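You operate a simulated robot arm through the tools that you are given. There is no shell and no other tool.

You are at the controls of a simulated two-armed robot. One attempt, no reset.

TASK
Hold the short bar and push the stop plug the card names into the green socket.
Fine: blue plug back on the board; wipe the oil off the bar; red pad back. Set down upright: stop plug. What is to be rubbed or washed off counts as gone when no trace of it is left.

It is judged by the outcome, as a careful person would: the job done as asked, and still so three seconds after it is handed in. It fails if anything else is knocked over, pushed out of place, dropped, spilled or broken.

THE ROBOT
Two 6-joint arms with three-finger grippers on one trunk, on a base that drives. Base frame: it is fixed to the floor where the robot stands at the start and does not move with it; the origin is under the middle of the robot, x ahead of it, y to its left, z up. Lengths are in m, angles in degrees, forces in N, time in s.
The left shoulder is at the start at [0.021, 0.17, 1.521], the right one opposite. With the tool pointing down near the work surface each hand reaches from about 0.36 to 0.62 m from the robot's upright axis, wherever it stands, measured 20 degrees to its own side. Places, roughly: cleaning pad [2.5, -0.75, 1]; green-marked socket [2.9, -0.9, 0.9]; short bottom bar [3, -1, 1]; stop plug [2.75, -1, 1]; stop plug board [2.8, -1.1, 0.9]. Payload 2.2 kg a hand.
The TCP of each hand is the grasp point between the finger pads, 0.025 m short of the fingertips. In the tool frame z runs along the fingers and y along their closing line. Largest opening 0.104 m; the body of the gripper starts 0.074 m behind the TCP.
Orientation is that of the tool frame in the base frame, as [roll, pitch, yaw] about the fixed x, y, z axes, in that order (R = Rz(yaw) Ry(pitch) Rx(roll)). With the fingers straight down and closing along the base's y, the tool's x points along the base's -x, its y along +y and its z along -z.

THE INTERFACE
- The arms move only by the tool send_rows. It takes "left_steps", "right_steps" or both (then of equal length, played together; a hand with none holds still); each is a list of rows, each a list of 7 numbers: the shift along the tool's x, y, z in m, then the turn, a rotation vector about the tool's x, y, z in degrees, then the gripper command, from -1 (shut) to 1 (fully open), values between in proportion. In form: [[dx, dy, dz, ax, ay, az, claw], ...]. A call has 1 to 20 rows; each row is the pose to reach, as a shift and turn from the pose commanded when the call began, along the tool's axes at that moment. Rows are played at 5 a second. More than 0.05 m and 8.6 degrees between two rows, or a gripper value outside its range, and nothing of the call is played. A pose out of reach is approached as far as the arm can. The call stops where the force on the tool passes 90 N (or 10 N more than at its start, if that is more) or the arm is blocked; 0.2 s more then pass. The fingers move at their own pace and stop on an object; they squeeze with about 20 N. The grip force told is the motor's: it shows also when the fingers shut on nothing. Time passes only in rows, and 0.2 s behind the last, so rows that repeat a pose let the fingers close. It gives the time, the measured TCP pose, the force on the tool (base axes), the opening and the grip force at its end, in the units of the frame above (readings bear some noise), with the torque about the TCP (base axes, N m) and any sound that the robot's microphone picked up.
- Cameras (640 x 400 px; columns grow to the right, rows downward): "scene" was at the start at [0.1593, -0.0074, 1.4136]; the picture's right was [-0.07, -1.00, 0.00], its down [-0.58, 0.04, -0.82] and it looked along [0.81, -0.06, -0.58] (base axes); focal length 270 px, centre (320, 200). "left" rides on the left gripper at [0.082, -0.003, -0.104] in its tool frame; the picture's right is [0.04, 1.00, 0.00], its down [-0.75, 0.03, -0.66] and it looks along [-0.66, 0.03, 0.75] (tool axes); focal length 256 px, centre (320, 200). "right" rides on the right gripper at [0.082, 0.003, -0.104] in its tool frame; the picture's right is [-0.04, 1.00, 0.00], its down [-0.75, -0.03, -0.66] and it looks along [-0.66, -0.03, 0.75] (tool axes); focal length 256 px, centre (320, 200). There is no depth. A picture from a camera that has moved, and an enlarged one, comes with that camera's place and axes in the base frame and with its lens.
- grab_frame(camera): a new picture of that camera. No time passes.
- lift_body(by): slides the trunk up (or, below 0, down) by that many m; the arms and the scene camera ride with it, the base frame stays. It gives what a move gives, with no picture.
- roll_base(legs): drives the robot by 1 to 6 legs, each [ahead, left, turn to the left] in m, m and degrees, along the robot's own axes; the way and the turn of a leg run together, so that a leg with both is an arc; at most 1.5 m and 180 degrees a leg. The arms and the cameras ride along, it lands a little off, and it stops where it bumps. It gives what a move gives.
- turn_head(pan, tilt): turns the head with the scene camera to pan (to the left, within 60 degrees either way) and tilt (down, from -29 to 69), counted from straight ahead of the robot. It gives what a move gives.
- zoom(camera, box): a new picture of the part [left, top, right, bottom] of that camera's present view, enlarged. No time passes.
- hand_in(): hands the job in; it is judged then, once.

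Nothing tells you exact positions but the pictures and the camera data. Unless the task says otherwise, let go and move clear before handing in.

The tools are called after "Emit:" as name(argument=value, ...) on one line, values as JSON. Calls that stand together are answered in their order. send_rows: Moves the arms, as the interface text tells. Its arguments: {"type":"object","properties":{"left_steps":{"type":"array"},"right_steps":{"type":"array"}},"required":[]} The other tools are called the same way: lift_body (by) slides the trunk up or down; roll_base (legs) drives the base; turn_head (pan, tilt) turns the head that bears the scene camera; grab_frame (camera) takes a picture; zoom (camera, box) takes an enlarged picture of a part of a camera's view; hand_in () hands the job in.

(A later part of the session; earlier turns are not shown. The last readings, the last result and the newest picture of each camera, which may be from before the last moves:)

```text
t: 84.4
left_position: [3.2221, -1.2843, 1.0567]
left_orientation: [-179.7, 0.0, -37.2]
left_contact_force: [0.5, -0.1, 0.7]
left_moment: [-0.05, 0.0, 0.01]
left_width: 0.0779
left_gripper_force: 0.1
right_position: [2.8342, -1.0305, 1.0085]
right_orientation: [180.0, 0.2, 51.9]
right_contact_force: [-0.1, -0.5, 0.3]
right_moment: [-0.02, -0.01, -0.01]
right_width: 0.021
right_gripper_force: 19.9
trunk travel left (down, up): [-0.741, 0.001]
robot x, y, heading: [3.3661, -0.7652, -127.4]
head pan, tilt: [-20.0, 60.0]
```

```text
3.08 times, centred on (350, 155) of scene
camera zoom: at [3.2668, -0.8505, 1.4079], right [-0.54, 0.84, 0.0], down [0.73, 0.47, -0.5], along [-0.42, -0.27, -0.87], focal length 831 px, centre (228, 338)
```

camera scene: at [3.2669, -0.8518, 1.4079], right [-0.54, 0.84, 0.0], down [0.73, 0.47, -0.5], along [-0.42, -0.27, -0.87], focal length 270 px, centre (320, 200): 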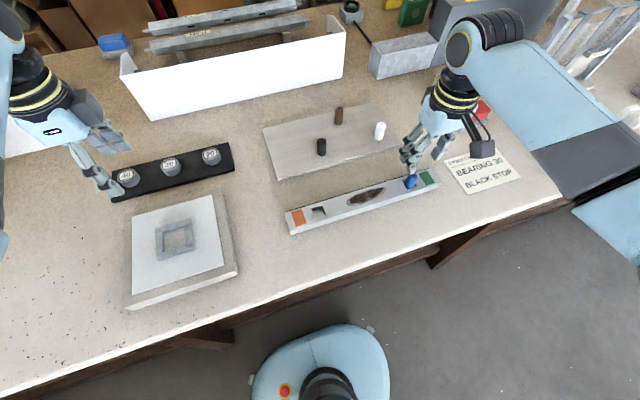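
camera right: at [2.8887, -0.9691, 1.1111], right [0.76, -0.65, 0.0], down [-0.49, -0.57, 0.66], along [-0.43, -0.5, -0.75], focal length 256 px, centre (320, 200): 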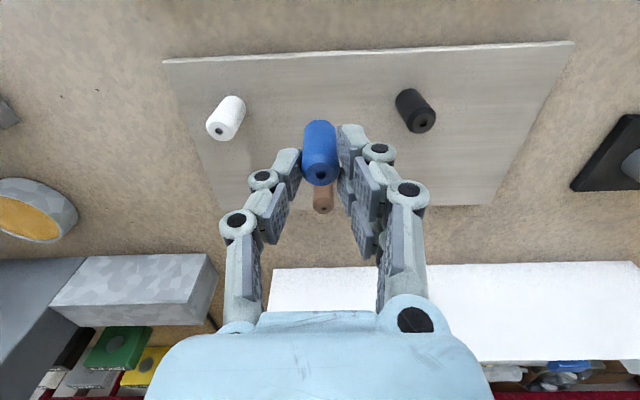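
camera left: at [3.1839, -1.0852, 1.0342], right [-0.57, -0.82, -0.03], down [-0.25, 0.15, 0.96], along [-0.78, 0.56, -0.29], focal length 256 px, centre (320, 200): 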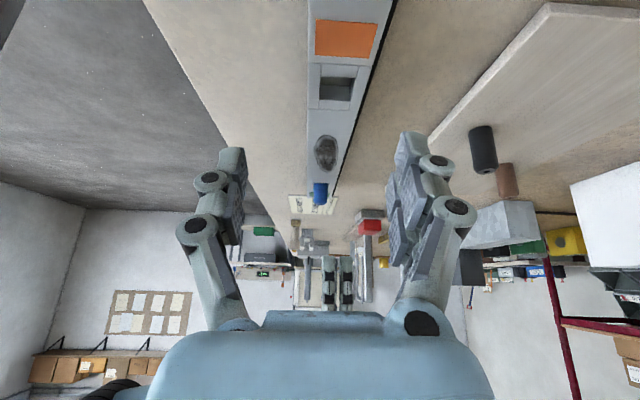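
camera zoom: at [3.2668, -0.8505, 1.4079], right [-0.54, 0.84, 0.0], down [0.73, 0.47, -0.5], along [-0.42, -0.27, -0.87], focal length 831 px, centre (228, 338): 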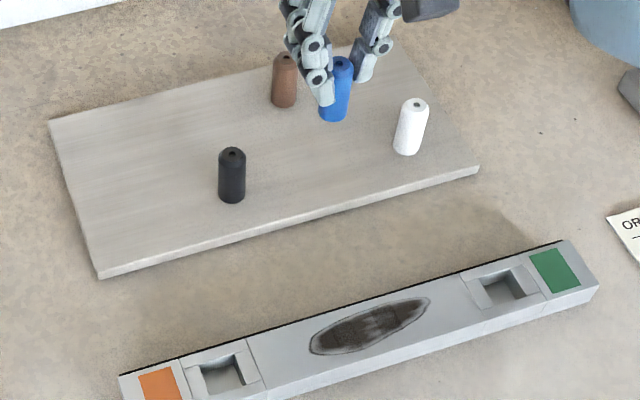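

The landing point is midway between white and black, well on the board. I lower to just above it, then step down until contact.

Emit:
send_rows(right_steps=[[0, 0, 0.02, 0, 0, 0, -1], [0, 0, 0.04, 0, 0, 0, -1], [0, 0, 0.056, 0, 0, 0, -1], [0, 0, 0.06, 0, 0, 0, -1]])

Emit:
zoom(camera="scene", box=[300, 90, 400, 160])

Emit:
zoom(camera="right", box=[220, 60, 460, 220])

```text
t: 85.4
left_position: [3.2205, -1.2846, 1.0558]
left_orientation: [-179.7, -0.2, -37.2]
left_contact_force: [0.1, 0.4, 0.9]
left_moment: [-0.03, -0.01, -0.01]
left_width: 0.078
left_gripper_force: 0.1
right_position: [2.8345, -1.0319, 0.9479]
right_orientation: [180.0, 0.1, 52.0]
right_contact_force: [-1.0, 0.4, 0.4]
right_moment: [0.0, 0.0, 0.02]
right_width: 0.0209
right_gripper_force: 20.3
trunk travel left (down, up): [-0.741, 0.001]
robot x, y, heading: [3.3647, -0.7573, -127.5]
head pan, tilt: [-20.0, 60.0]
```

```text
5.71 times, centred on (350, 125) of scene
camera zoom: at [3.2667, -0.8509, 1.4079], right [-0.54, 0.84, 0.0], down [0.73, 0.47, -0.5], along [-0.42, -0.27, -0.87], focal length 1543 px, centre (149, 629)
```

zoom: 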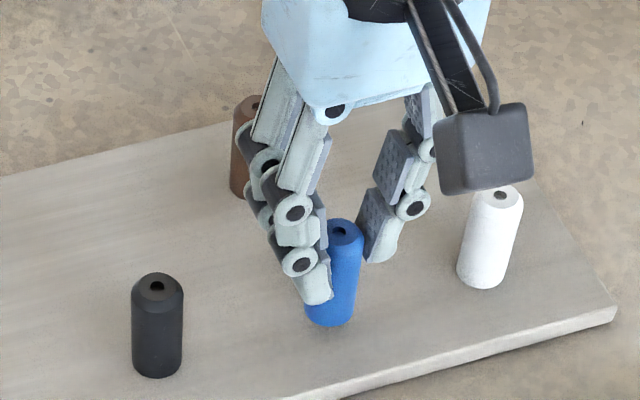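

```text
2.50 times, centred on (340, 140) of right
camera zoom: at [2.8884, -0.9692, 1.0511], right [0.76, -0.65, 0.0], down [-0.49, -0.57, 0.66], along [-0.43, -0.5, -0.75], focal length 640 px, centre (270, 350)
```

zoom: 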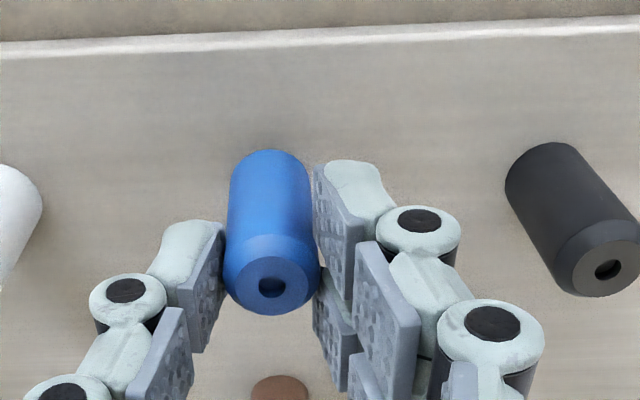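

Nearly touching. I step down in small increments and watch the vertical force.

Emit:
send_rows(right_steps=[[0, 0, 0.003, 0, 0, 0, -1], [0, 0, 0.004, 0, 0, 0, -1]])

Emit:
send_rows(right_steps=[[0, 0, 0.002, 0, 0, 0, -1], [0, 0, 0.003, 0, 0, 0, -1]])

```text
t: 86.0
left_position: [3.2213, -1.2827, 1.0576]
left_orientation: [-179.7, 0.0, -37.1]
left_contact_force: [0.1, -0.4, 0.7]
left_moment: [-0.01, -0.03, 0.01]
left_width: 0.0781
left_gripper_force: 0.1
right_position: [2.8354, -1.032, 0.9443]
right_orientation: [179.9, 0.1, 51.9]
right_contact_force: [0.3, -0.5, -0.6]
right_moment: [-0.01, 0.0, 0.02]
right_width: 0.0211
right_gripper_force: 19.9
trunk travel left (down, up): [-0.741, 0.001]
robot x, y, heading: [3.3668, -0.7541, -127.3]
head pan, tilt: [-20.0, 60.0]
```

```text
t: 86.6
left_position: [3.2213, -1.2841, 1.0566]
left_orientation: [-179.7, 0.0, -37.0]
left_contact_force: [0.3, -0.6, 0.1]
left_moment: [0.05, -0.02, 0.02]
left_width: 0.0783
left_gripper_force: 0.0
right_position: [2.8349, -1.0316, 0.9415]
right_orientation: [-180.0, 0.1, 51.9]
right_contact_force: [0.2, 0.1, -0.6]
right_moment: [-0.01, 0.02, -0.01]
right_width: 0.021
right_gripper_force: 20.0
trunk travel left (down, up): [-0.741, 0.001]
robot x, y, heading: [3.3655, -0.7563, -127.6]
head pan, tilt: [-20.0, 60.0]
```

Emit:
send_rows(right_steps=[[0, 0, 0.002, 0, 0, 0, -1], [0, 0, 0.003, 0, 0, 0, -1]])

Emit:
send_rows(right_steps=[[0, 0, 0.001, 0, 0, 0, -1], [0, 0, 0.002, 0, 0, 0, -1]])

Emit:
zoom(camera="scene", box=[300, 90, 400, 160])

```text
t: 87.2
left_position: [3.2217, -1.2839, 1.0576]
left_orientation: [-179.7, -0.1, -37.1]
left_contact_force: [-0.1, -0.4, 0.2]
left_moment: [0.02, -0.01, -0.01]
left_width: 0.0779
left_gripper_force: 0.1
right_position: [2.8336, -1.0314, 0.9382]
right_orientation: [-180.0, 0.1, 51.9]
right_contact_force: [-0.1, 1.2, 2.4]
right_moment: [0.04, -0.04, 0.02]
right_width: 0.0209
right_gripper_force: 20.0
trunk travel left (down, up): [-0.741, 0.001]
robot x, y, heading: [3.3663, -0.7564, -127.4]
head pan, tilt: [-20.0, 60.0]
```

```text
t: 87.8
left_position: [3.2224, -1.2822, 1.0573]
left_orientation: [-179.7, 0.1, -37.0]
left_contact_force: [-0.4, 0.1, -0.8]
left_moment: [0.02, -0.01, 0.02]
left_width: 0.078
left_gripper_force: 0.1
right_position: [2.8347, -1.0324, 0.9383]
right_orientation: [180.0, 0.3, 51.9]
right_contact_force: [-1.0, 2.8, 15.3]
right_moment: [0.12, -0.01, -0.03]
right_width: 0.021
right_gripper_force: 20.5
trunk travel left (down, up): [-0.741, 0.001]
robot x, y, heading: [3.3648, -0.7534, -127.2]
head pan, tilt: [-20.0, 60.0]
```

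```text
5.71 times, centred on (350, 125) of scene
camera zoom: at [3.2681, -0.8498, 1.4082], right [-0.54, 0.84, 0.0], down [0.73, 0.47, -0.5], along [-0.42, -0.27, -0.87], focal length 1543 px, centre (149, 629)
```

zoom: 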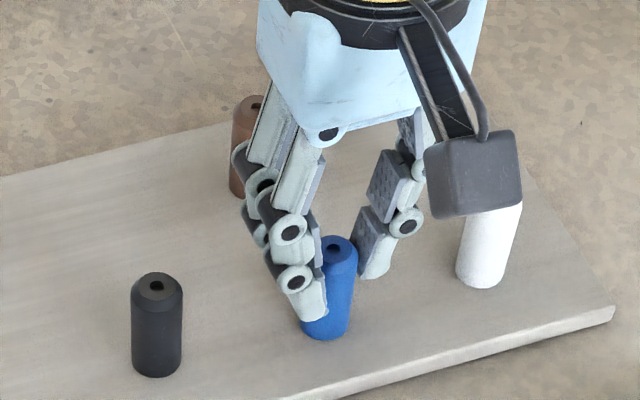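

Contact at TCP z ≈ 0.938 with about 15 N. I relax the press slightly, open, and rise straight up.

Emit:
send_rows(right_steps=[[0, 0, -0.002, 0, 0, 0, -1], [0, 0, -0.002, 0, 0, 0, -0.5], [0, 0, -0.002, 0, 0, 0, -0.2], [0, 0, -0.002, 0, 0, 0, 0], [0, 0, -0.002, 0, 0, 0, 0], [0, 0, -0.03, 0, 0, 0, 0], [0, 0, -0.06, 0, 0, 0, 0], [0, 0, -0.075, 0, 0, 0, 0]])

Emit:
grab_frame(camera="right")

Emit:
zoom(camera="scene", box=[250, 90, 450, 220])

```text
t: 89.6
left_position: [3.2209, -1.2838, 1.0568]
left_orientation: [-179.6, 0.1, -37.2]
left_contact_force: [0.4, 0.7, -0.5]
left_moment: [0.0, 0.03, -0.01]
left_width: 0.0779
left_gripper_force: 0.0
right_position: [2.8343, -1.0321, 1.0103]
right_orientation: [-180.0, 0.1, 51.9]
right_contact_force: [0.3, 0.3, 0.1]
right_moment: [0.0, 0.01, 0.0]
right_width: 0.0521
right_gripper_force: 0.1
trunk travel left (down, up): [-0.741, 0.001]
robot x, y, heading: [3.3608, -0.7565, -127.5]
head pan, tilt: [-20.0, 60.0]
```

```text
taken
camera right: at [2.8891, -0.9699, 1.1136], right [0.76, -0.65, 0.0], down [-0.49, -0.57, 0.66], along [-0.43, -0.5, -0.75], focal length 256 px, centre (320, 200)
```

right: 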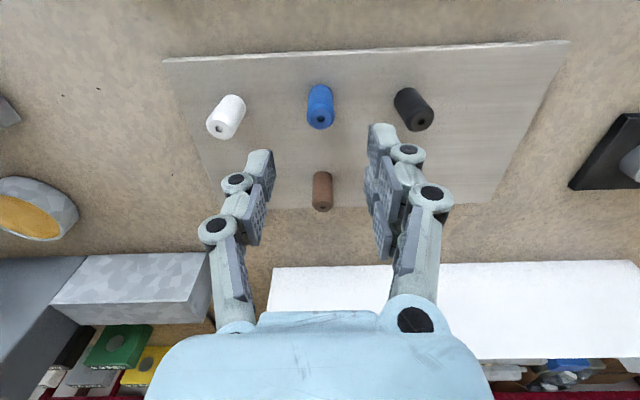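

```text
3.08 times, centred on (350, 155) of scene
camera zoom: at [3.2667, -0.851, 1.4079], right [-0.54, 0.84, 0.0], down [0.73, 0.47, -0.5], along [-0.42, -0.27, -0.87], focal length 831 px, centre (228, 338)
```

zoom: 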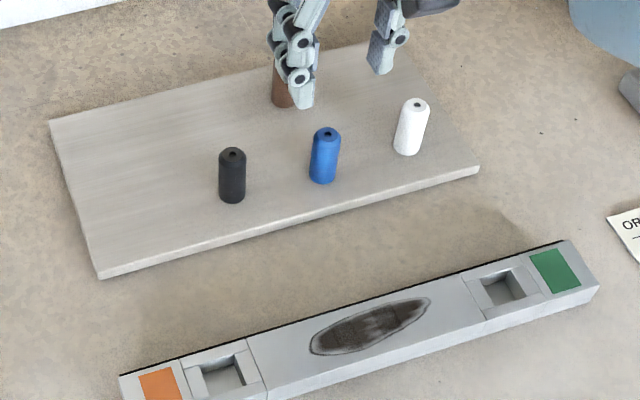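

The blue plug stands upright on the board. Next is the red pad: I drive 0.33 m to the right with the hands raised so the right hand comes over it.

Emit:
send_rows(right_steps=[[0.01, 0, -0.02, 0, 0, 0, 0.3], [0.02, 0, -0.04, 0, 0, 0, 0.6], [0.02, 0, -0.05, 0, 0, 0, 1]])

Emit:
roll_base(legs=[[0, -0.33, 0]])

Emit:
turn_head(pan=-30, tilt=50)

Emit:
grab_frame(camera="scene")

Emit:
grab_frame(camera="right")

```text
t: 90.4
left_position: [3.2207, -1.2841, 1.0566]
left_orientation: [-179.7, 0.0, -37.1]
left_contact_force: [-0.2, 0.4, 0.3]
left_moment: [0.0, 0.01, 0.03]
left_width: 0.0781
left_gripper_force: 0.1
right_position: [2.8481, -1.0166, 1.0603]
right_orientation: [-179.9, 0.1, 51.9]
right_contact_force: [0.2, -0.4, 0.3]
right_moment: [0.03, 0.0, 0.01]
right_width: 0.104
right_gripper_force: 0.2
trunk travel left (down, up): [-0.741, 0.001]
robot x, y, heading: [3.3642, -0.7577, -127.3]
head pan, tilt: [-20.0, 60.0]
```

```text
t: 92.6
left_position: [2.9555, -1.0799, 1.0569]
left_orientation: [-179.7, 0.1, -37.5]
left_contact_force: [-0.3, 0.2, -0.3]
left_moment: [-0.02, -0.01, 0.02]
left_width: 0.0782
left_gripper_force: 0.1
right_position: [2.5846, -0.8091, 1.0608]
right_orientation: [179.8, 0.1, 51.5]
right_contact_force: [-0.3, -0.1, -0.1]
right_moment: [0.01, -0.01, 0.03]
right_width: 0.104
right_gripper_force: 0.2
trunk travel left (down, up): [-0.741, 0.001]
robot x, y, heading: [3.1031, -0.5562, -128.0]
head pan, tilt: [-20.0, 60.0]
```

```text
t: 93.3
left_position: [2.9558, -1.0794, 1.0581]
left_orientation: [-179.7, 0.0, -37.6]
left_contact_force: [0.8, -0.3, -0.2]
left_moment: [0.03, -0.04, 0.04]
left_width: 0.078
left_gripper_force: 0.1
right_position: [2.5836, -0.8106, 1.0605]
right_orientation: [180.0, 0.0, 51.5]
right_contact_force: [0.0, -0.5, 0.2]
right_moment: [-0.01, -0.03, 0.01]
right_width: 0.1038
right_gripper_force: 0.1
trunk travel left (down, up): [-0.741, 0.001]
robot x, y, heading: [3.1016, -0.5562, -127.8]
head pan, tilt: [-30.0, 50.0]
```

```text
taken
camera scene: at [2.9892, -0.6416, 1.4204], right [-0.38, 0.93, 0.0], down [0.71, 0.29, -0.64], along [-0.59, -0.24, -0.77], focal length 270 px, centre (320, 200)
```

scene: 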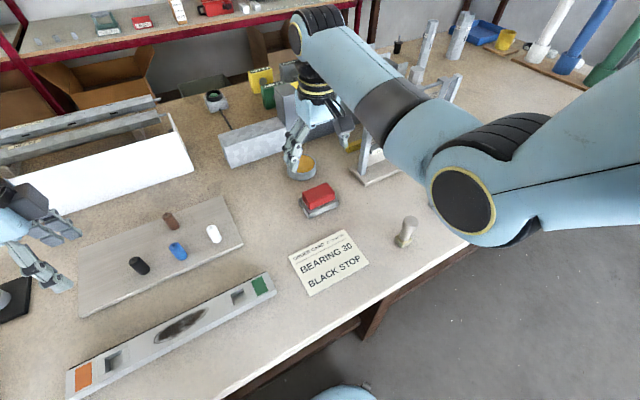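

```text
taken
camera right: at [2.6384, -0.7478, 1.1638], right [0.76, -0.65, 0.0], down [-0.49, -0.57, 0.66], along [-0.43, -0.5, -0.75], focal length 256 px, centre (320, 200)
```

right: 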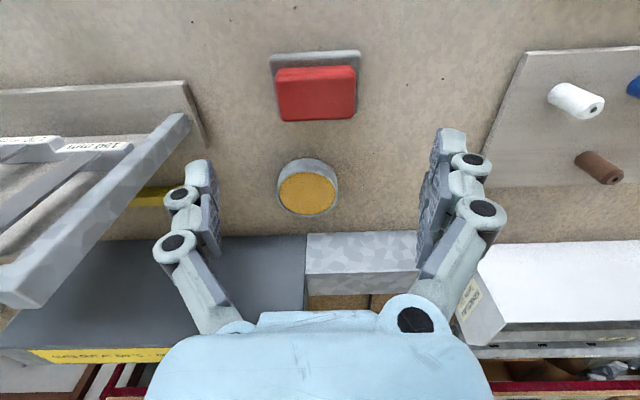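

The right hand is right above the pad. I zoom in to measure its size and angle.

Emit:
zoom(camera="right", box=[240, 30, 400, 140])

Emit:
zoom(camera="scene", box=[270, 120, 400, 230])

```text
3.64 times, centred on (320, 85) of right
camera zoom: at [2.6384, -0.7478, 1.1638], right [0.76, -0.65, 0.0], down [-0.49, -0.57, 0.66], along [-0.43, -0.5, -0.75], focal length 931 px, centre (320, 618)
```

zoom: 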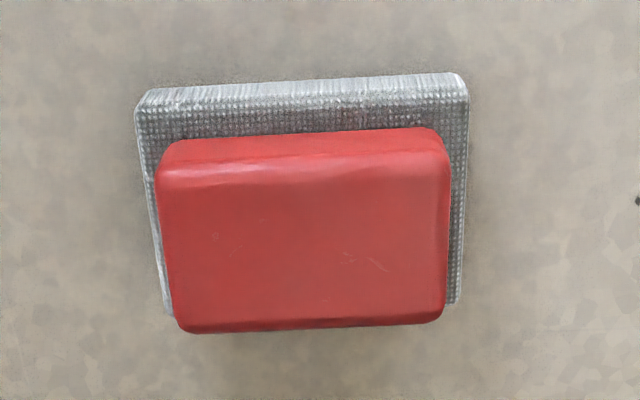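

```text
3.64 times, centred on (335, 175) of scene
camera zoom: at [2.9892, -0.6416, 1.4204], right [-0.38, 0.93, 0.0], down [0.71, 0.29, -0.64], along [-0.59, -0.24, -0.77], focal length 982 px, centre (266, 291)
```

zoom: 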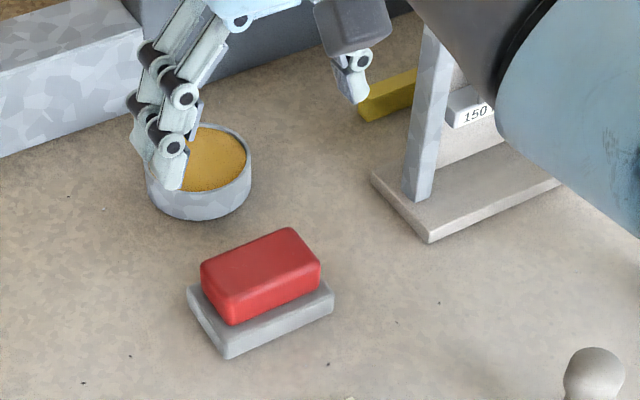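

The red pad is about 70 × 38 mm, aligned with my fingers, sitting on a grey base. I lower around it and close on its long ends.

Emit:
send_rows(right_steps=[[-0.001, -0.0035, 0.03, 0, 0, 0, 1], [-0.001, -0.0035, 0.06, 0, 0, 0, 1], [-0.001, -0.0035, 0.09, 0, 0, 0, 1], [-0.001, -0.0035, 0.11, 0, 0, 0, 1], [-0.001, -0.0035, 0.122, 0, 0, 0, 1]])

Emit:
grab_frame(camera="right")

Emit:
zoom(camera="scene", box=[270, 120, 400, 230])

```text
t: 94.5
left_position: [2.9551, -1.081, 1.0573]
left_orientation: [-179.8, 0.1, -37.5]
left_contact_force: [-0.7, 0.6, 0.1]
left_moment: [0.04, -0.02, -0.03]
left_width: 0.078
left_gripper_force: 0.1
right_position: [2.5793, -0.8083, 0.9373]
right_orientation: [-180.0, 0.2, 51.5]
right_contact_force: [-0.3, -1.0, 0.1]
right_moment: [0.02, -0.02, 0.02]
right_width: 0.1039
right_gripper_force: 0.0
trunk travel left (down, up): [-0.741, 0.001]
robot x, y, heading: [3.1027, -0.5599, -127.8]
head pan, tilt: [-30.0, 50.0]
```

```text
taken
camera right: at [2.6339, -0.7458, 1.0406], right [0.76, -0.65, 0.0], down [-0.49, -0.57, 0.66], along [-0.43, -0.5, -0.75], focal length 256 px, centre (320, 200)
```

right: 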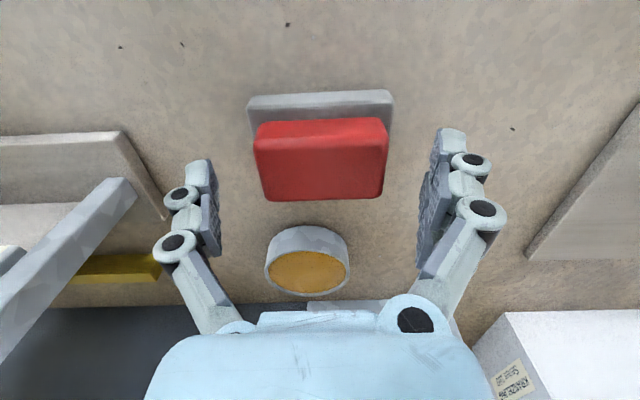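

```text
3.64 times, centred on (335, 175) of scene
camera zoom: at [2.9893, -0.6418, 1.4205], right [-0.38, 0.93, 0.0], down [0.71, 0.29, -0.64], along [-0.6, -0.24, -0.77], focal length 982 px, centre (266, 291)
```

zoom: 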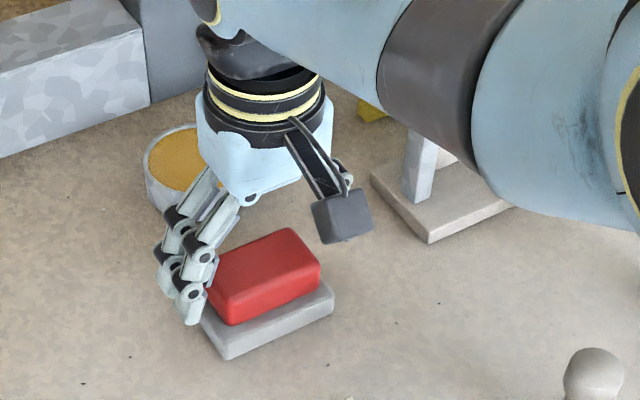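

The fingers straddle the pad. I go 4 mm lower, shift 3 mm toward me, and close.

Emit:
send_rows(right_steps=[[0.003, 0, 0.002, 0, 0, 0, 1], [0.003, 0, 0.004, 0, 0, 0, 1], [0.003, 0, 0.004, 0, 0, 0, 0.6], [0.003, 0, 0.004, 0, 0, 0, 0.3], [0.003, 0, 0.004, 0, 0, 0, 0], [0.003, 0, 0.004, 0, 0, 0, -0.3], [0.003, 0, 0.004, 0, 0, 0, -0.3]])

Emit:
grab_frame(camera="right")

```text
t: 96.1
left_position: [2.9561, -1.0806, 1.0578]
left_orientation: [-179.7, 0.0, -37.6]
left_contact_force: [-0.5, 0.1, 0.1]
left_moment: [0.03, 0.02, -0.01]
left_width: 0.0779
left_gripper_force: 0.1
right_position: [2.5812, -0.8059, 0.9344]
right_orientation: [-180.0, 0.2, 51.4]
right_contact_force: [-1.3, 0.2, 0.5]
right_moment: [-0.04, 0.0, 0.02]
right_width: 0.0715
right_gripper_force: 20.1
trunk travel left (down, up): [-0.741, 0.001]
robot x, y, heading: [3.1032, -0.5546, -128.0]
head pan, tilt: [-30.0, 50.0]
```

```text
taken
camera right: at [2.6364, -0.744, 1.0374], right [0.76, -0.65, 0.0], down [-0.49, -0.57, 0.66], along [-0.43, -0.5, -0.75], focal length 256 px, centre (320, 200)
```

right: 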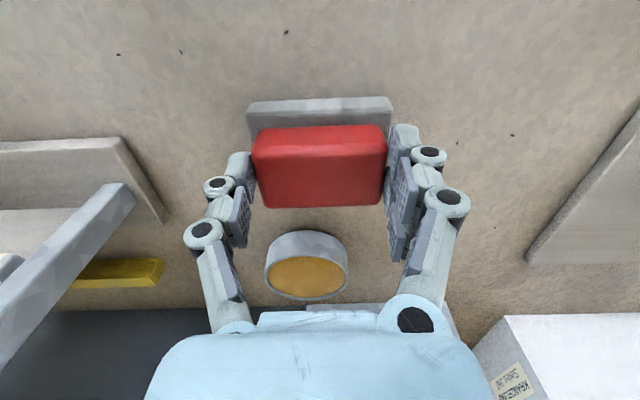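

Gripped at 71.5 mm. I lift slightly to see whether the grey base is part of it.

Emit:
send_rows(right_steps=[[0, 0, -0.01, 0, 0, 0, -0.4], [0, 0, -0.02, 0, 0, 0, -0.4], [0, 0, -0.03, 0, 0, 0, -0.4]])

Emit:
zoom(camera="scene", box=[270, 120, 400, 230])

Emit:
grab_frame(camera="right")

```text
t: 96.9
left_position: [2.9557, -1.0805, 1.057]
left_orientation: [-179.7, 0.0, -37.5]
left_contact_force: [-0.4, 0.7, 0.2]
left_moment: [-0.04, 0.01, -0.02]
left_width: 0.0778
left_gripper_force: 0.0
right_position: [2.5828, -0.8071, 0.9648]
right_orientation: [179.9, 0.1, 51.6]
right_contact_force: [-0.2, 0.7, -1.4]
right_moment: [-0.02, 0.03, 0.02]
right_width: 0.0713
right_gripper_force: 20.1
trunk travel left (down, up): [-0.741, 0.001]
robot x, y, heading: [3.103, -0.5551, -128.1]
head pan, tilt: [-30.0, 50.0]
```

```text
3.64 times, centred on (335, 175) of scene
camera zoom: at [2.9893, -0.6416, 1.4205], right [-0.38, 0.93, 0.0], down [0.71, 0.29, -0.64], along [-0.6, -0.24, -0.77], focal length 982 px, centre (266, 291)
```

zoom: 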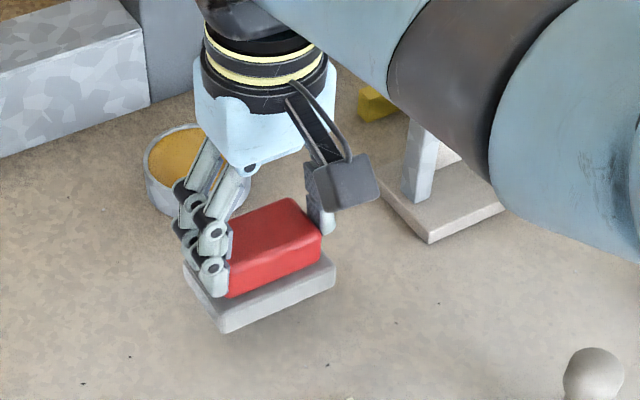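

```text
taken
camera right: at [2.6368, -0.7445, 1.0674], right [0.76, -0.65, 0.0], down [-0.49, -0.57, 0.66], along [-0.43, -0.5, -0.75], focal length 256 px, centre (320, 200)
```

right: 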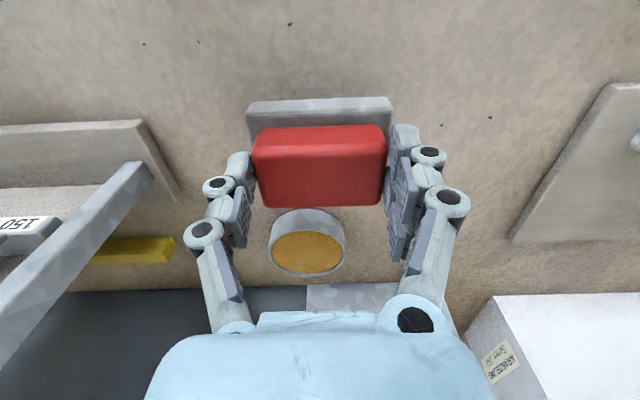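

The grey felt is the underside of the pad, and it came up with the red handle. I raise it and drive back left so the right hand can wipe the oil.

Emit:
send_rows(right_steps=[[0, 0, -0.03, 0, 0, 0, -0.4], [0, 0, -0.06, 0, 0, 0, -0.4], [0, 0, -0.09, 0, 0, 0, -0.4]])

Emit:
roll_base(legs=[[0, 0.33, 0.5]])

Emit:
turn_head(pan=-20, tilt=60)

Emit:
grab_frame(camera="scene")

Emit:
grab_frame(camera="right")

```text
t: 97.7
left_position: [2.9549, -1.0813, 1.0584]
left_orientation: [-179.7, -0.1, -37.5]
left_contact_force: [0.1, -1.2, 0.0]
left_moment: [0.03, 0.04, -0.01]
left_width: 0.0778
left_gripper_force: 0.1
right_position: [2.5832, -0.805, 1.0542]
right_orientation: [179.9, 0.0, 51.5]
right_contact_force: [0.3, -0.6, -0.6]
right_moment: [-0.01, -0.01, -0.02]
right_width: 0.0714
right_gripper_force: 19.7
trunk travel left (down, up): [-0.741, 0.001]
robot x, y, heading: [3.1037, -0.5606, -128.0]
head pan, tilt: [-30.0, 50.0]
```

```text
t: 99.9
left_position: [3.2217, -1.2847, 1.0575]
left_orientation: [-179.7, 0.1, -37.1]
left_contact_force: [-0.2, -0.3, 0.4]
left_moment: [-0.01, -0.02, -0.04]
left_width: 0.0778
left_gripper_force: 0.0
right_position: [2.8458, -1.0127, 1.0526]
right_orientation: [-180.0, 0.1, 52.0]
right_contact_force: [0.4, -0.8, -0.3]
right_moment: [-0.01, 0.0, 0.0]
right_width: 0.0714
right_gripper_force: 20.3
trunk travel left (down, up): [-0.741, 0.001]
robot x, y, heading: [3.3637, -0.7595, -127.3]
head pan, tilt: [-30.0, 50.0]
```

```text
t: 100.6
left_position: [3.2208, -1.2829, 1.0578]
left_orientation: [-179.7, 0.1, -37.1]
left_contact_force: [-1.1, 0.0, -0.1]
left_moment: [-0.03, -0.05, -0.03]
left_width: 0.0779
left_gripper_force: 0.1
right_position: [2.8462, -1.0115, 1.0538]
right_orientation: [180.0, 0.1, 52.0]
right_contact_force: [-0.1, -0.1, 0.0]
right_moment: [-0.01, -0.02, 0.0]
right_width: 0.0711
right_gripper_force: 20.9
trunk travel left (down, up): [-0.741, 0.001]
robot x, y, heading: [3.3636, -0.7577, -127.5]
head pan, tilt: [-20.0, 60.0]
```

```text
taken
camera scene: at [3.2668, -0.8511, 1.4079], right [-0.54, 0.84, 0.0], down [0.73, 0.47, -0.5], along [-0.42, -0.27, -0.87], focal length 270 px, centre (320, 200)
```

scene: 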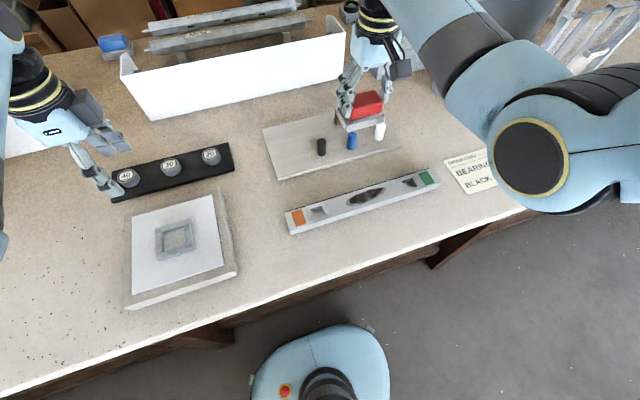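

```text
taken
camera right: at [2.9005, -0.9499, 1.1559], right [0.76, -0.65, 0.0], down [-0.49, -0.57, 0.66], along [-0.43, -0.5, -0.75], focal length 256 px, centre (320, 200)
```

right: 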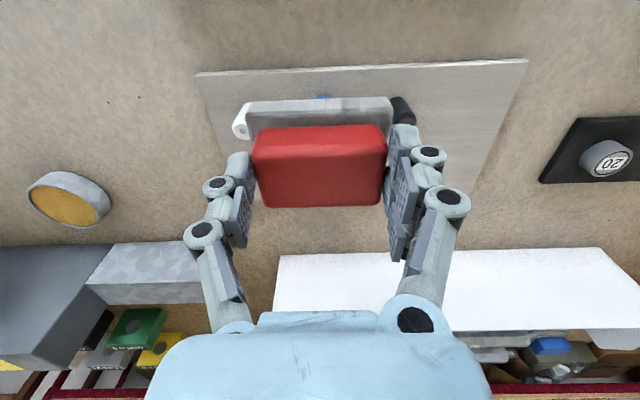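

Back at the bench spot with the pad. I re-measure the bar and oil from this view.

Emit:
zoom(camera="scene", box=[270, 150, 450, 250])

```text
3.56 times, centred on (360, 200) of scene
camera zoom: at [3.2668, -0.8511, 1.4079], right [-0.54, 0.84, 0.0], down [0.73, 0.47, -0.5], along [-0.42, -0.27, -0.87], focal length 960 px, centre (178, 200)
```

zoom: 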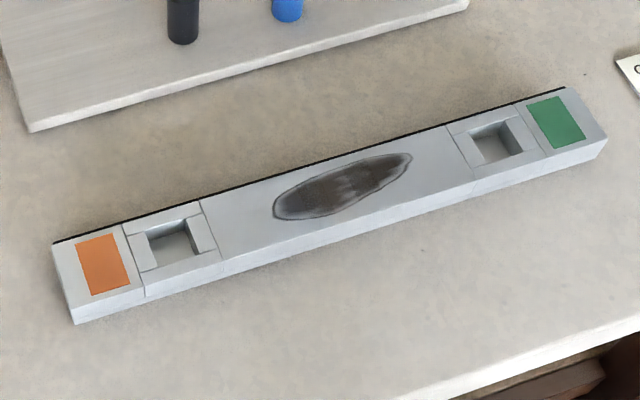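

The oil spans about 10 cm mid-bar, centred near (2.953, -0.930). I move the pad over it, staying clear of the plugs, to just above the bar.

Emit:
send_rows(right_steps=[[0.03, 0.008, 0, 0, 0, 0.2, -0.4], [0.06, 0.016, 0.03, 0, 0, 0.5, -0.4], [0.085, 0.022, 0.055, 0, 0, 0.5, -0.4], [0.11, 0.028, 0.072, 0, 0, 0.5, -0.4], [0.1326, 0.0334, 0.0838, 0, 0, 0.5, -0.4], [0.1326, 0.0334, 0.0838, 0, 0, 0.5, -0.4]])

Emit:
grab_frame(camera="right")

Emit:
zoom(camera="scene", box=[270, 120, 450, 250])

```text
t: 102.0
left_position: [3.2208, -1.2843, 1.0571]
left_orientation: [-179.7, 0.0, -37.2]
left_contact_force: [-0.3, -0.1, 0.2]
left_moment: [0.02, -0.02, 0.02]
left_width: 0.0779
left_gripper_force: 0.0
right_position: [2.9559, -0.9304, 0.9686]
right_orientation: [180.0, 0.2, 51.5]
right_contact_force: [0.4, 0.1, -1.0]
right_moment: [0.02, 0.0, -0.01]
right_width: 0.0713
right_gripper_force: 20.1
trunk travel left (down, up): [-0.741, 0.001]
robot x, y, heading: [3.3684, -0.7593, -127.4]
head pan, tilt: [-20.0, 60.0]
```

```text
taken
camera right: at [3.0097, -0.868, 1.0717], right [0.76, -0.65, 0.0], down [-0.49, -0.57, 0.66], along [-0.43, -0.5, -0.75], focal length 256 px, centre (320, 200)
```

right: 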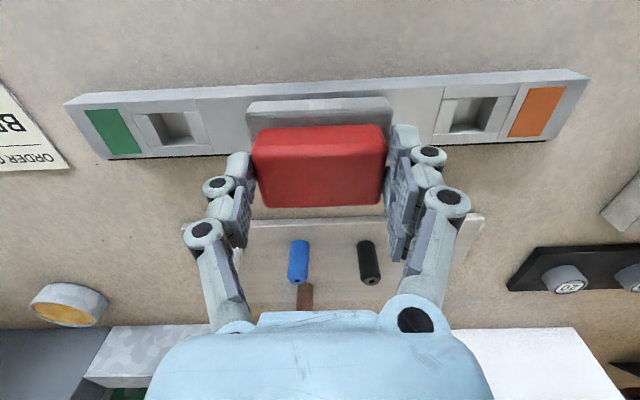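

```text
3.08 times, centred on (360, 185) of scene
camera zoom: at [3.2665, -0.8512, 1.4079], right [-0.54, 0.84, 0.0], down [0.73, 0.47, -0.5], along [-0.42, -0.27, -0.87], focal length 831 px, centre (197, 246)
```

zoom: 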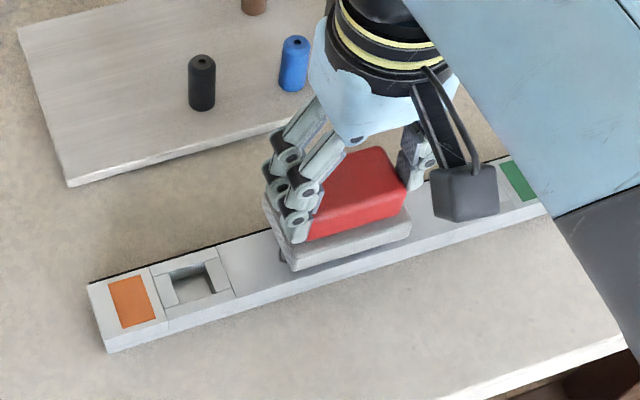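

The pad sits centrally above the smear. I lower until light contact.

Emit:
send_rows(right_steps=[[0, 0, 0.006, 0, 0, 0, -0.4], [0, 0, 0.011, 0, 0, 0, -0.4], [0, 0, 0.011, 0, 0, 0, -0.4]])

Emit:
send_rows(right_steps=[[0, 0, 0.002, 0, 0, 0, -0.4], [0, 0, 0.002, 0, 0, 0, -0.4]])

Emit:
send_rows(right_steps=[[0, 0, 0.001, 0, 0, 0, -0.4], [0, 0, 0.001, 0, 0, 0, -0.4]])

```text
t: 102.8
left_position: [3.2226, -1.2833, 1.0588]
left_orientation: [-179.7, 0.0, -37.1]
left_contact_force: [0.4, -0.2, 0.1]
left_moment: [0.0, 0.0, 0.02]
left_width: 0.0777
left_gripper_force: 0.1
right_position: [2.9554, -0.9306, 0.9598]
right_orientation: [180.0, 0.2, 51.5]
right_contact_force: [0.8, 0.3, 7.9]
right_moment: [0.16, 0.07, 0.0]
right_width: 0.0713
right_gripper_force: 19.8
trunk travel left (down, up): [-0.741, 0.001]
robot x, y, heading: [3.3652, -0.7579, -127.6]
head pan, tilt: [-20.0, 60.0]
```

```text
t: 103.4
left_position: [3.2226, -1.2824, 1.0576]
left_orientation: [-179.8, 0.0, -37.1]
left_contact_force: [-0.4, 0.8, -1.0]
left_moment: [-0.03, 0.01, -0.02]
left_width: 0.078
left_gripper_force: 0.1
right_position: [2.9556, -0.9297, 0.9571]
right_orientation: [180.0, 0.3, 51.5]
right_contact_force: [0.4, -1.2, 16.3]
right_moment: [-0.03, -0.02, -0.01]
right_width: 0.0716
right_gripper_force: 19.7
trunk travel left (down, up): [-0.741, 0.001]
robot x, y, heading: [3.3642, -0.7555, -127.4]
head pan, tilt: [-20.0, 60.0]
```

```text
t: 104.0
left_position: [3.223, -1.2828, 1.0567]
left_orientation: [-179.7, 0.1, -37.2]
left_contact_force: [0.2, 0.2, -0.2]
left_moment: [0.02, 0.0, 0.03]
left_width: 0.078
left_gripper_force: 0.1
right_position: [2.9551, -0.9296, 0.956]
right_orientation: [-180.0, 0.2, 51.4]
right_contact_force: [0.5, -2.4, 16.6]
right_moment: [-0.05, -0.06, 0.0]
right_width: 0.0719
right_gripper_force: 20.0
trunk travel left (down, up): [-0.741, 0.001]
robot x, y, heading: [3.3628, -0.7576, -127.5]
head pan, tilt: [-20.0, 60.0]
```

Contact is at about 16 N. I ease slightly and rub back and forth along the smear.

Emit:
send_rows(right_steps=[[0, -0.012, -0.0005, 0, 0, 0, -0.4], [0, -0.025, -0.0005, 0, 0, 0, -0.4], [0, -0.04, -0.0005, 0, 0, 0, -0.4], [0, -0.025, -0.0005, 0, 0, 0, -0.4], [0, -0.01, -0.0005, 0, 0, 0, -0.4], [0, 0.005, -0.0005, 0, 0, 0, -0.4], [0, 0.02, -0.0005, 0, 0, 0, -0.4], [0, 0.035, -0.0005, 0, 0, 0, -0.4], [0, 0.045, -0.0005, 0, 0, 0, -0.4], [0, 0.03, -0.0005, 0, 0, 0, -0.4], [0, 0.015, -0.0005, 0, 0, 0, -0.4], [0, 0, -0.0005, 0, 0, 0, -0.4]])

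Emit:
zoom(camera="scene", box=[270, 120, 450, 250])

Emit:
grab_frame(camera="right")

```text
t: 106.6
left_position: [3.2216, -1.2841, 1.0579]
left_orientation: [-179.7, 0.1, -37.1]
left_contact_force: [0.0, -0.6, 1.1]
left_moment: [0.03, -0.03, -0.03]
left_width: 0.078
left_gripper_force: 0.1
right_position: [2.9543, -0.9292, 0.954]
right_orientation: [179.9, 0.0, 51.6]
right_contact_force: [0.7, 0.1, -0.3]
right_moment: [-0.01, -0.05, -0.01]
right_width: 0.0721
right_gripper_force: 19.9
trunk travel left (down, up): [-0.741, 0.001]
robot x, y, heading: [3.3687, -0.7567, -127.5]
head pan, tilt: [-20.0, 60.0]
```

```text
3.08 times, centred on (360, 185) of scene
camera zoom: at [3.2665, -0.8508, 1.4078], right [-0.54, 0.84, 0.0], down [0.73, 0.47, -0.5], along [-0.42, -0.27, -0.87], focal length 831 px, centre (197, 246)
```

zoom: 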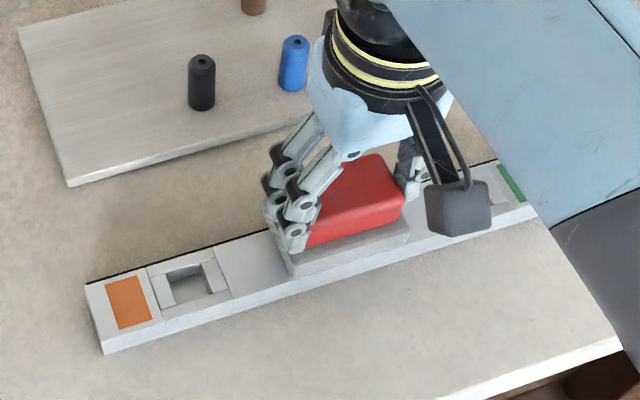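

```text
taken
camera right: at [3.0088, -0.8674, 1.0574], right [0.76, -0.65, 0.0], down [-0.49, -0.57, 0.66], along [-0.43, -0.5, -0.75], focal length 256 px, centre (320, 200)
```

right: 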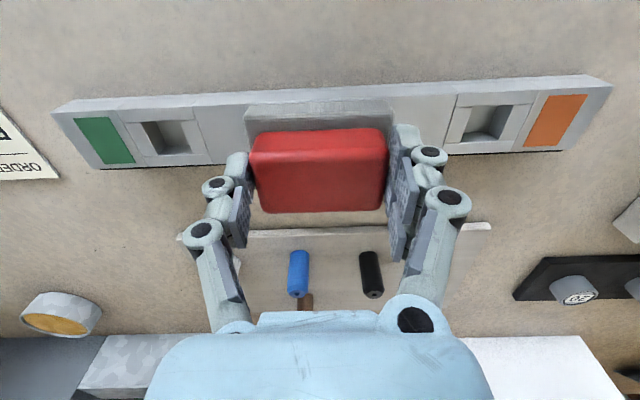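

The bar stayed in place and the force eased off. I lift and shift the pad aside to see what's left of the oil.

Emit:
send_rows(right_steps=[[0, 0, -0.015, 0, 0, 0, -0.4], [0, -0.04, -0.02, 0, 0, 0, -0.4], [0, -0.08, -0.02, 0, 0, 0, -0.4], [0, -0.11, -0.02, 0, 0, 0, -0.4], [0, -0.11, -0.02, 0, 0, 0, -0.4]])

Emit:
zoom(camera="scene", box=[270, 140, 450, 250])

Emit:
grab_frame(camera="right")

```text
t: 107.8
left_position: [3.2228, -1.2837, 1.0568]
left_orientation: [-179.7, 0.1, -37.1]
left_contact_force: [0.2, 0.0, -0.6]
left_moment: [-0.03, 0.0, -0.04]
left_width: 0.0779
left_gripper_force: 0.0
right_position: [2.8686, -0.8609, 0.9753]
right_orientation: [-179.9, 0.2, 51.5]
right_contact_force: [-0.1, 0.6, -0.8]
right_moment: [0.02, 0.0, -0.01]
right_width: 0.0722
right_gripper_force: 19.8
trunk travel left (down, up): [-0.741, 0.001]
robot x, y, heading: [3.3635, -0.7578, -127.2]
head pan, tilt: [-20.0, 60.0]
```

```text
3.56 times, centred on (360, 195) of scene
camera zoom: at [3.2672, -0.8512, 1.4079], right [-0.54, 0.84, 0.0], down [0.73, 0.47, -0.5], along [-0.42, -0.27, -0.87], focal length 960 px, centre (178, 218)
```

zoom: 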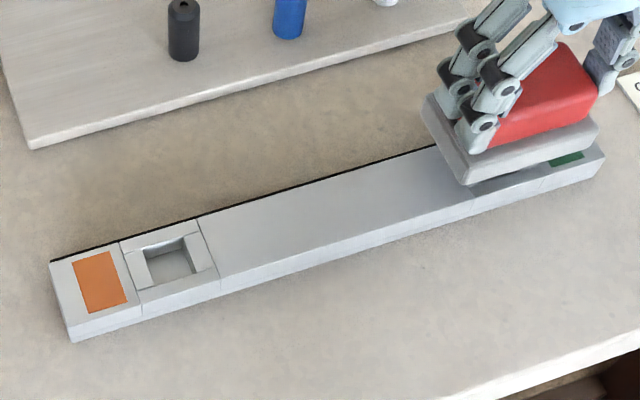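

```text
taken
camera right: at [2.9229, -0.7986, 1.0781], right [0.76, -0.65, 0.0], down [-0.49, -0.57, 0.66], along [-0.43, -0.5, -0.75], focal length 256 px, centre (320, 200)
```

right: 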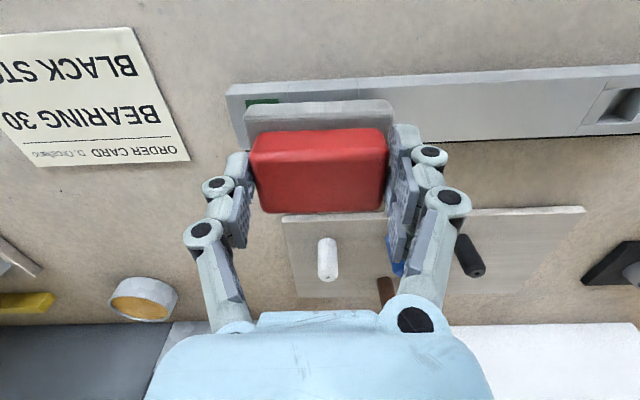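

The bar looks clean. I zoom closely to check for any trace.

Emit:
zoom(camera="scene", box=[310, 170, 410, 230])

Emit:
zoom(camera="right", box=[380, 60, 640, 150])

```text
6.40 times, centred on (360, 200) of scene
camera zoom: at [3.2672, -0.8512, 1.4079], right [-0.54, 0.84, 0.0], down [0.73, 0.47, -0.5], along [-0.42, -0.27, -0.87], focal length 1728 px, centre (64, 200)
```

zoom: 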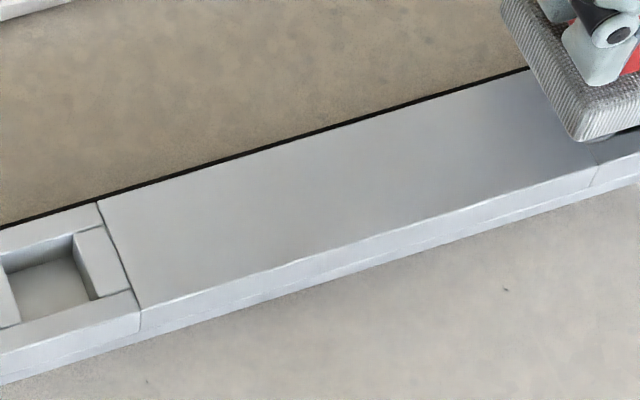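

```text
2.46 times, centred on (510, 105) of right
camera zoom: at [2.9229, -0.7986, 1.0781], right [0.76, -0.65, 0.0], down [-0.49, -0.57, 0.66], along [-0.43, -0.5, -0.75], focal length 630 px, centre (-148, 434)
```

zoom: 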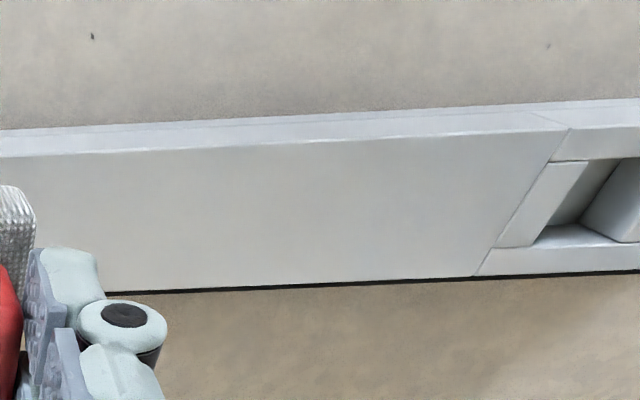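

No trace remains. Now I raise the pad, swing out over the board side and drive back right to return it.

Emit:
send_rows(right_steps=[[-0.02, 0, -0.02, 0, 0, 0, -0.4], [-0.045, 0.01, -0.045, 0, 0, 0, -0.4], [-0.07, 0.025, -0.065, 0, 0, 0, -0.4], [-0.095, 0.045, -0.0787, 0, 0, 0, -0.4], [-0.12, 0.065, -0.0787, 0, 0, 0, -0.4], [-0.1318, 0.0762, -0.0787, 0, 0, 0, -0.4], [-0.1318, 0.0762, -0.0787, 0, 0, 0, -0.4]])

Emit:
roll_base(legs=[[0, -0.33, -0.5]])

Emit:
turn_head(pan=-30, tilt=50)

Emit:
grab_frame(camera="scene")

Emit:
grab_frame(camera="right")

```text
t: 109.4
left_position: [3.221, -1.2826, 1.0573]
left_orientation: [-179.6, 0.0, -37.1]
left_contact_force: [0.6, -0.3, -0.2]
left_moment: [0.01, 0.05, 0.01]
left_width: 0.078
left_gripper_force: 0.1
right_position: [2.8459, -1.0112, 1.0555]
right_orientation: [180.0, 0.1, 51.5]
right_contact_force: [-0.4, -0.1, -0.2]
right_moment: [0.02, 0.0, 0.0]
right_width: 0.0719
right_gripper_force: 19.8
trunk travel left (down, up): [-0.741, 0.001]
robot x, y, heading: [3.3663, -0.7613, -127.5]
head pan, tilt: [-20.0, 60.0]
```

```text
t: 111.6
left_position: [2.9531, -1.0794, 1.0576]
left_orientation: [-179.7, 0.0, -37.6]
left_contact_force: [-0.6, 0.0, 0.0]
left_moment: [-0.01, 0.01, 0.03]
left_width: 0.078
left_gripper_force: 0.0
right_position: [2.5809, -0.8018, 1.0538]
right_orientation: [-180.0, 0.1, 51.0]
right_contact_force: [0.2, -0.5, -0.4]
right_moment: [-0.02, -0.01, 0.01]
right_width: 0.0721
right_gripper_force: 20.2
trunk travel left (down, up): [-0.741, 0.001]
robot x, y, heading: [3.0988, -0.5509, -127.8]
head pan, tilt: [-20.0, 60.0]
```

```text
t: 112.3
left_position: [2.9538, -1.079, 1.0575]
left_orientation: [-179.8, 0.0, -37.6]
left_contact_force: [-0.1, 0.0, 0.4]
left_moment: [0.01, -0.01, 0.02]
left_width: 0.078
left_gripper_force: 0.1
right_position: [2.5815, -0.8031, 1.0552]
right_orientation: [180.0, 0.1, 50.9]
right_contact_force: [0.4, -0.2, -0.8]
right_moment: [-0.03, 0.01, -0.01]
right_width: 0.0719
right_gripper_force: 19.8
trunk travel left (down, up): [-0.741, 0.001]
robot x, y, heading: [3.1035, -0.5546, -127.9]
head pan, tilt: [-30.0, 50.0]
```

```text
taken
camera scene: at [2.9872, -0.6401, 1.4204], right [-0.38, 0.93, 0.0], down [0.71, 0.29, -0.64], along [-0.59, -0.24, -0.77], focal length 270 px, centre (320, 200)
```

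scene: 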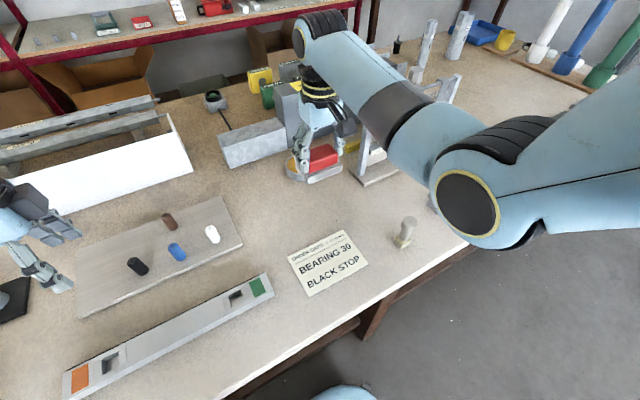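

```text
taken
camera right: at [2.6357, -0.7416, 1.1585], right [0.75, -0.66, 0.0], down [-0.5, -0.57, 0.66], along [-0.43, -0.49, -0.75], focal length 256 px, centre (320, 200)
```

right: 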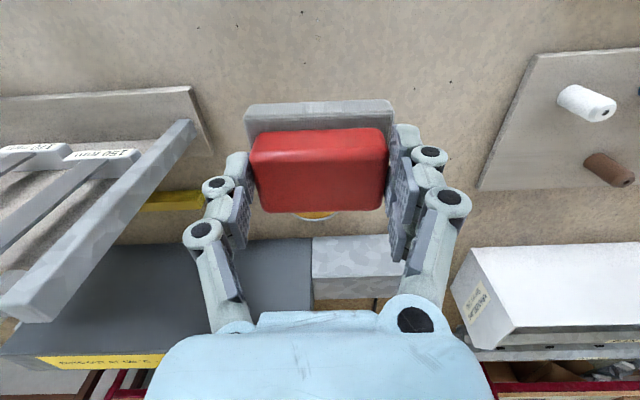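

I'm almost exactly over the original spot. I fine-correct, lower to just above the bench and step down to contact.

Emit:
send_rows(right_steps=[[-0.0024, 0.0016, 0.03, 0, 0, -0.5, -0.4], [-0.0024, 0.0016, 0.06, 0, 0, -0.5, -0.4], [-0.0024, 0.0016, 0.09, 0, 0, -0.5, -0.4], [-0.0024, 0.0016, 0.11, 0, 0, -0.5, -0.4], [-0.0024, 0.0016, 0.117, 0, 0, -0.5, -0.4]])

Emit:
send_rows(right_steps=[[0, 0, 0.002, 0, 0, 0, -0.4], [0, 0, 0.002, 0, 0, 0, -0.4]])

Emit:
send_rows(right_steps=[[0, 0, 0.002, 0, 0, 0, -0.4], [0, 0, 0.002, 0, 0, 0, -0.4]])

Emit:
zoom(camera="scene", box=[270, 120, 400, 230])

```text
t: 113.5
left_position: [2.9537, -1.0791, 1.0571]
left_orientation: [-179.7, -0.1, -37.5]
left_contact_force: [0.6, -0.8, 0.0]
left_moment: [0.02, -0.01, 0.01]
left_width: 0.0779
left_gripper_force: 0.0
right_position: [2.5796, -0.8074, 0.9391]
right_orientation: [179.9, 0.1, 51.5]
right_contact_force: [-0.3, -0.7, -1.2]
right_moment: [0.01, 0.02, 0.01]
right_width: 0.072
right_gripper_force: 20.2
trunk travel left (down, up): [-0.741, 0.001]
robot x, y, heading: [3.0993, -0.5506, -128.2]
head pan, tilt: [-30.0, 50.0]
```

```text
t: 114.1
left_position: [2.954, -1.0786, 1.0576]
left_orientation: [-179.7, 0.0, -37.7]
left_contact_force: [0.0, -1.1, -0.6]
left_moment: [-0.02, 0.03, -0.04]
left_width: 0.0781
left_gripper_force: 0.1
right_position: [2.5799, -0.8067, 0.9356]
right_orientation: [180.0, 0.1, 51.5]
right_contact_force: [0.0, 0.0, -0.8]
right_moment: [0.01, 0.03, -0.02]
right_width: 0.0722
right_gripper_force: 19.3
trunk travel left (down, up): [-0.741, 0.001]
robot x, y, heading: [3.0998, -0.5566, -127.9]
head pan, tilt: [-30.0, 50.0]
```

```text
t: 114.7
left_position: [2.9539, -1.0801, 1.0581]
left_orientation: [-179.7, 0.0, -37.6]
left_contact_force: [-0.5, -0.1, -0.3]
left_moment: [0.02, -0.01, -0.02]
left_width: 0.0783
left_gripper_force: 0.1
right_position: [2.5795, -0.8065, 0.9332]
right_orientation: [180.0, 0.1, 51.5]
right_contact_force: [0.2, 0.4, -0.7]
right_moment: [0.02, 0.0, -0.01]
right_width: 0.072
right_gripper_force: 20.5
trunk travel left (down, up): [-0.741, 0.001]
robot x, y, heading: [3.0986, -0.5555, -127.7]
head pan, tilt: [-30.0, 50.0]
```

```text
3.64 times, centred on (335, 175) of scene
camera zoom: at [2.9873, -0.6401, 1.4205], right [-0.38, 0.93, 0.0], down [0.71, 0.29, -0.64], along [-0.6, -0.24, -0.77], focal length 982 px, centre (266, 291)
```

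zoom: 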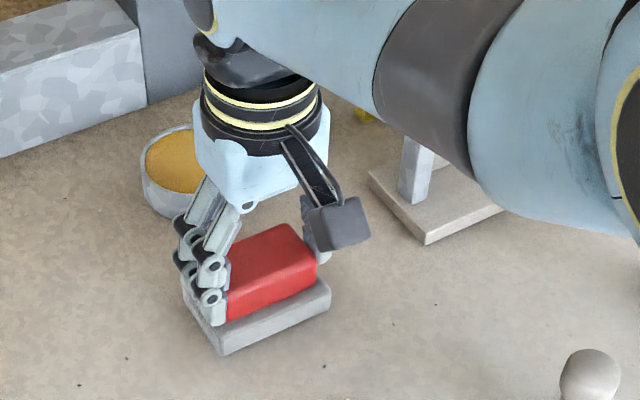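

Emit:
send_rows(right_steps=[[0, 0, 0.0015, 0, 0, 0, -0.4], [0, 0, 0.0015, 0, 0, 0, -0.4]])

Emit:
send_rows(right_steps=[[0, 0, 0.0015, 0, 0, 0, -0.4], [0, 0, 0.0015, 0, 0, 0, -0.4]])

```text
t: 115.3
left_position: [2.9528, -1.078, 1.0571]
left_orientation: [-179.8, 0.0, -37.6]
left_contact_force: [-0.2, 0.4, -0.2]
left_moment: [0.02, 0.01, 0.0]
left_width: 0.0782
left_gripper_force: 0.1
right_position: [2.5802, -0.8064, 0.9328]
right_orientation: [-180.0, 0.1, 51.4]
right_contact_force: [0.7, -0.7, -1.5]
right_moment: [-0.04, 0.03, 0.03]
right_width: 0.0722
right_gripper_force: 19.6
trunk travel left (down, up): [-0.741, 0.001]
robot x, y, heading: [3.1033, -0.5529, -128.0]
head pan, tilt: [-30.0, 50.0]
```

```text
t: 115.9
left_position: [2.9527, -1.0791, 1.0576]
left_orientation: [-179.7, 0.0, -37.6]
left_contact_force: [-0.3, -0.2, -0.2]
left_moment: [-0.03, 0.01, 0.02]
left_width: 0.078
left_gripper_force: 0.1
right_position: [2.5789, -0.8072, 0.9309]
right_orientation: [-180.0, 0.3, 51.4]
right_contact_force: [-1.0, -0.1, -0.2]
right_moment: [-0.01, 0.01, -0.03]
right_width: 0.0722
right_gripper_force: 20.0
trunk travel left (down, up): [-0.741, 0.001]
robot x, y, heading: [3.1026, -0.5535, -127.8]
head pan, tilt: [-30.0, 50.0]
```

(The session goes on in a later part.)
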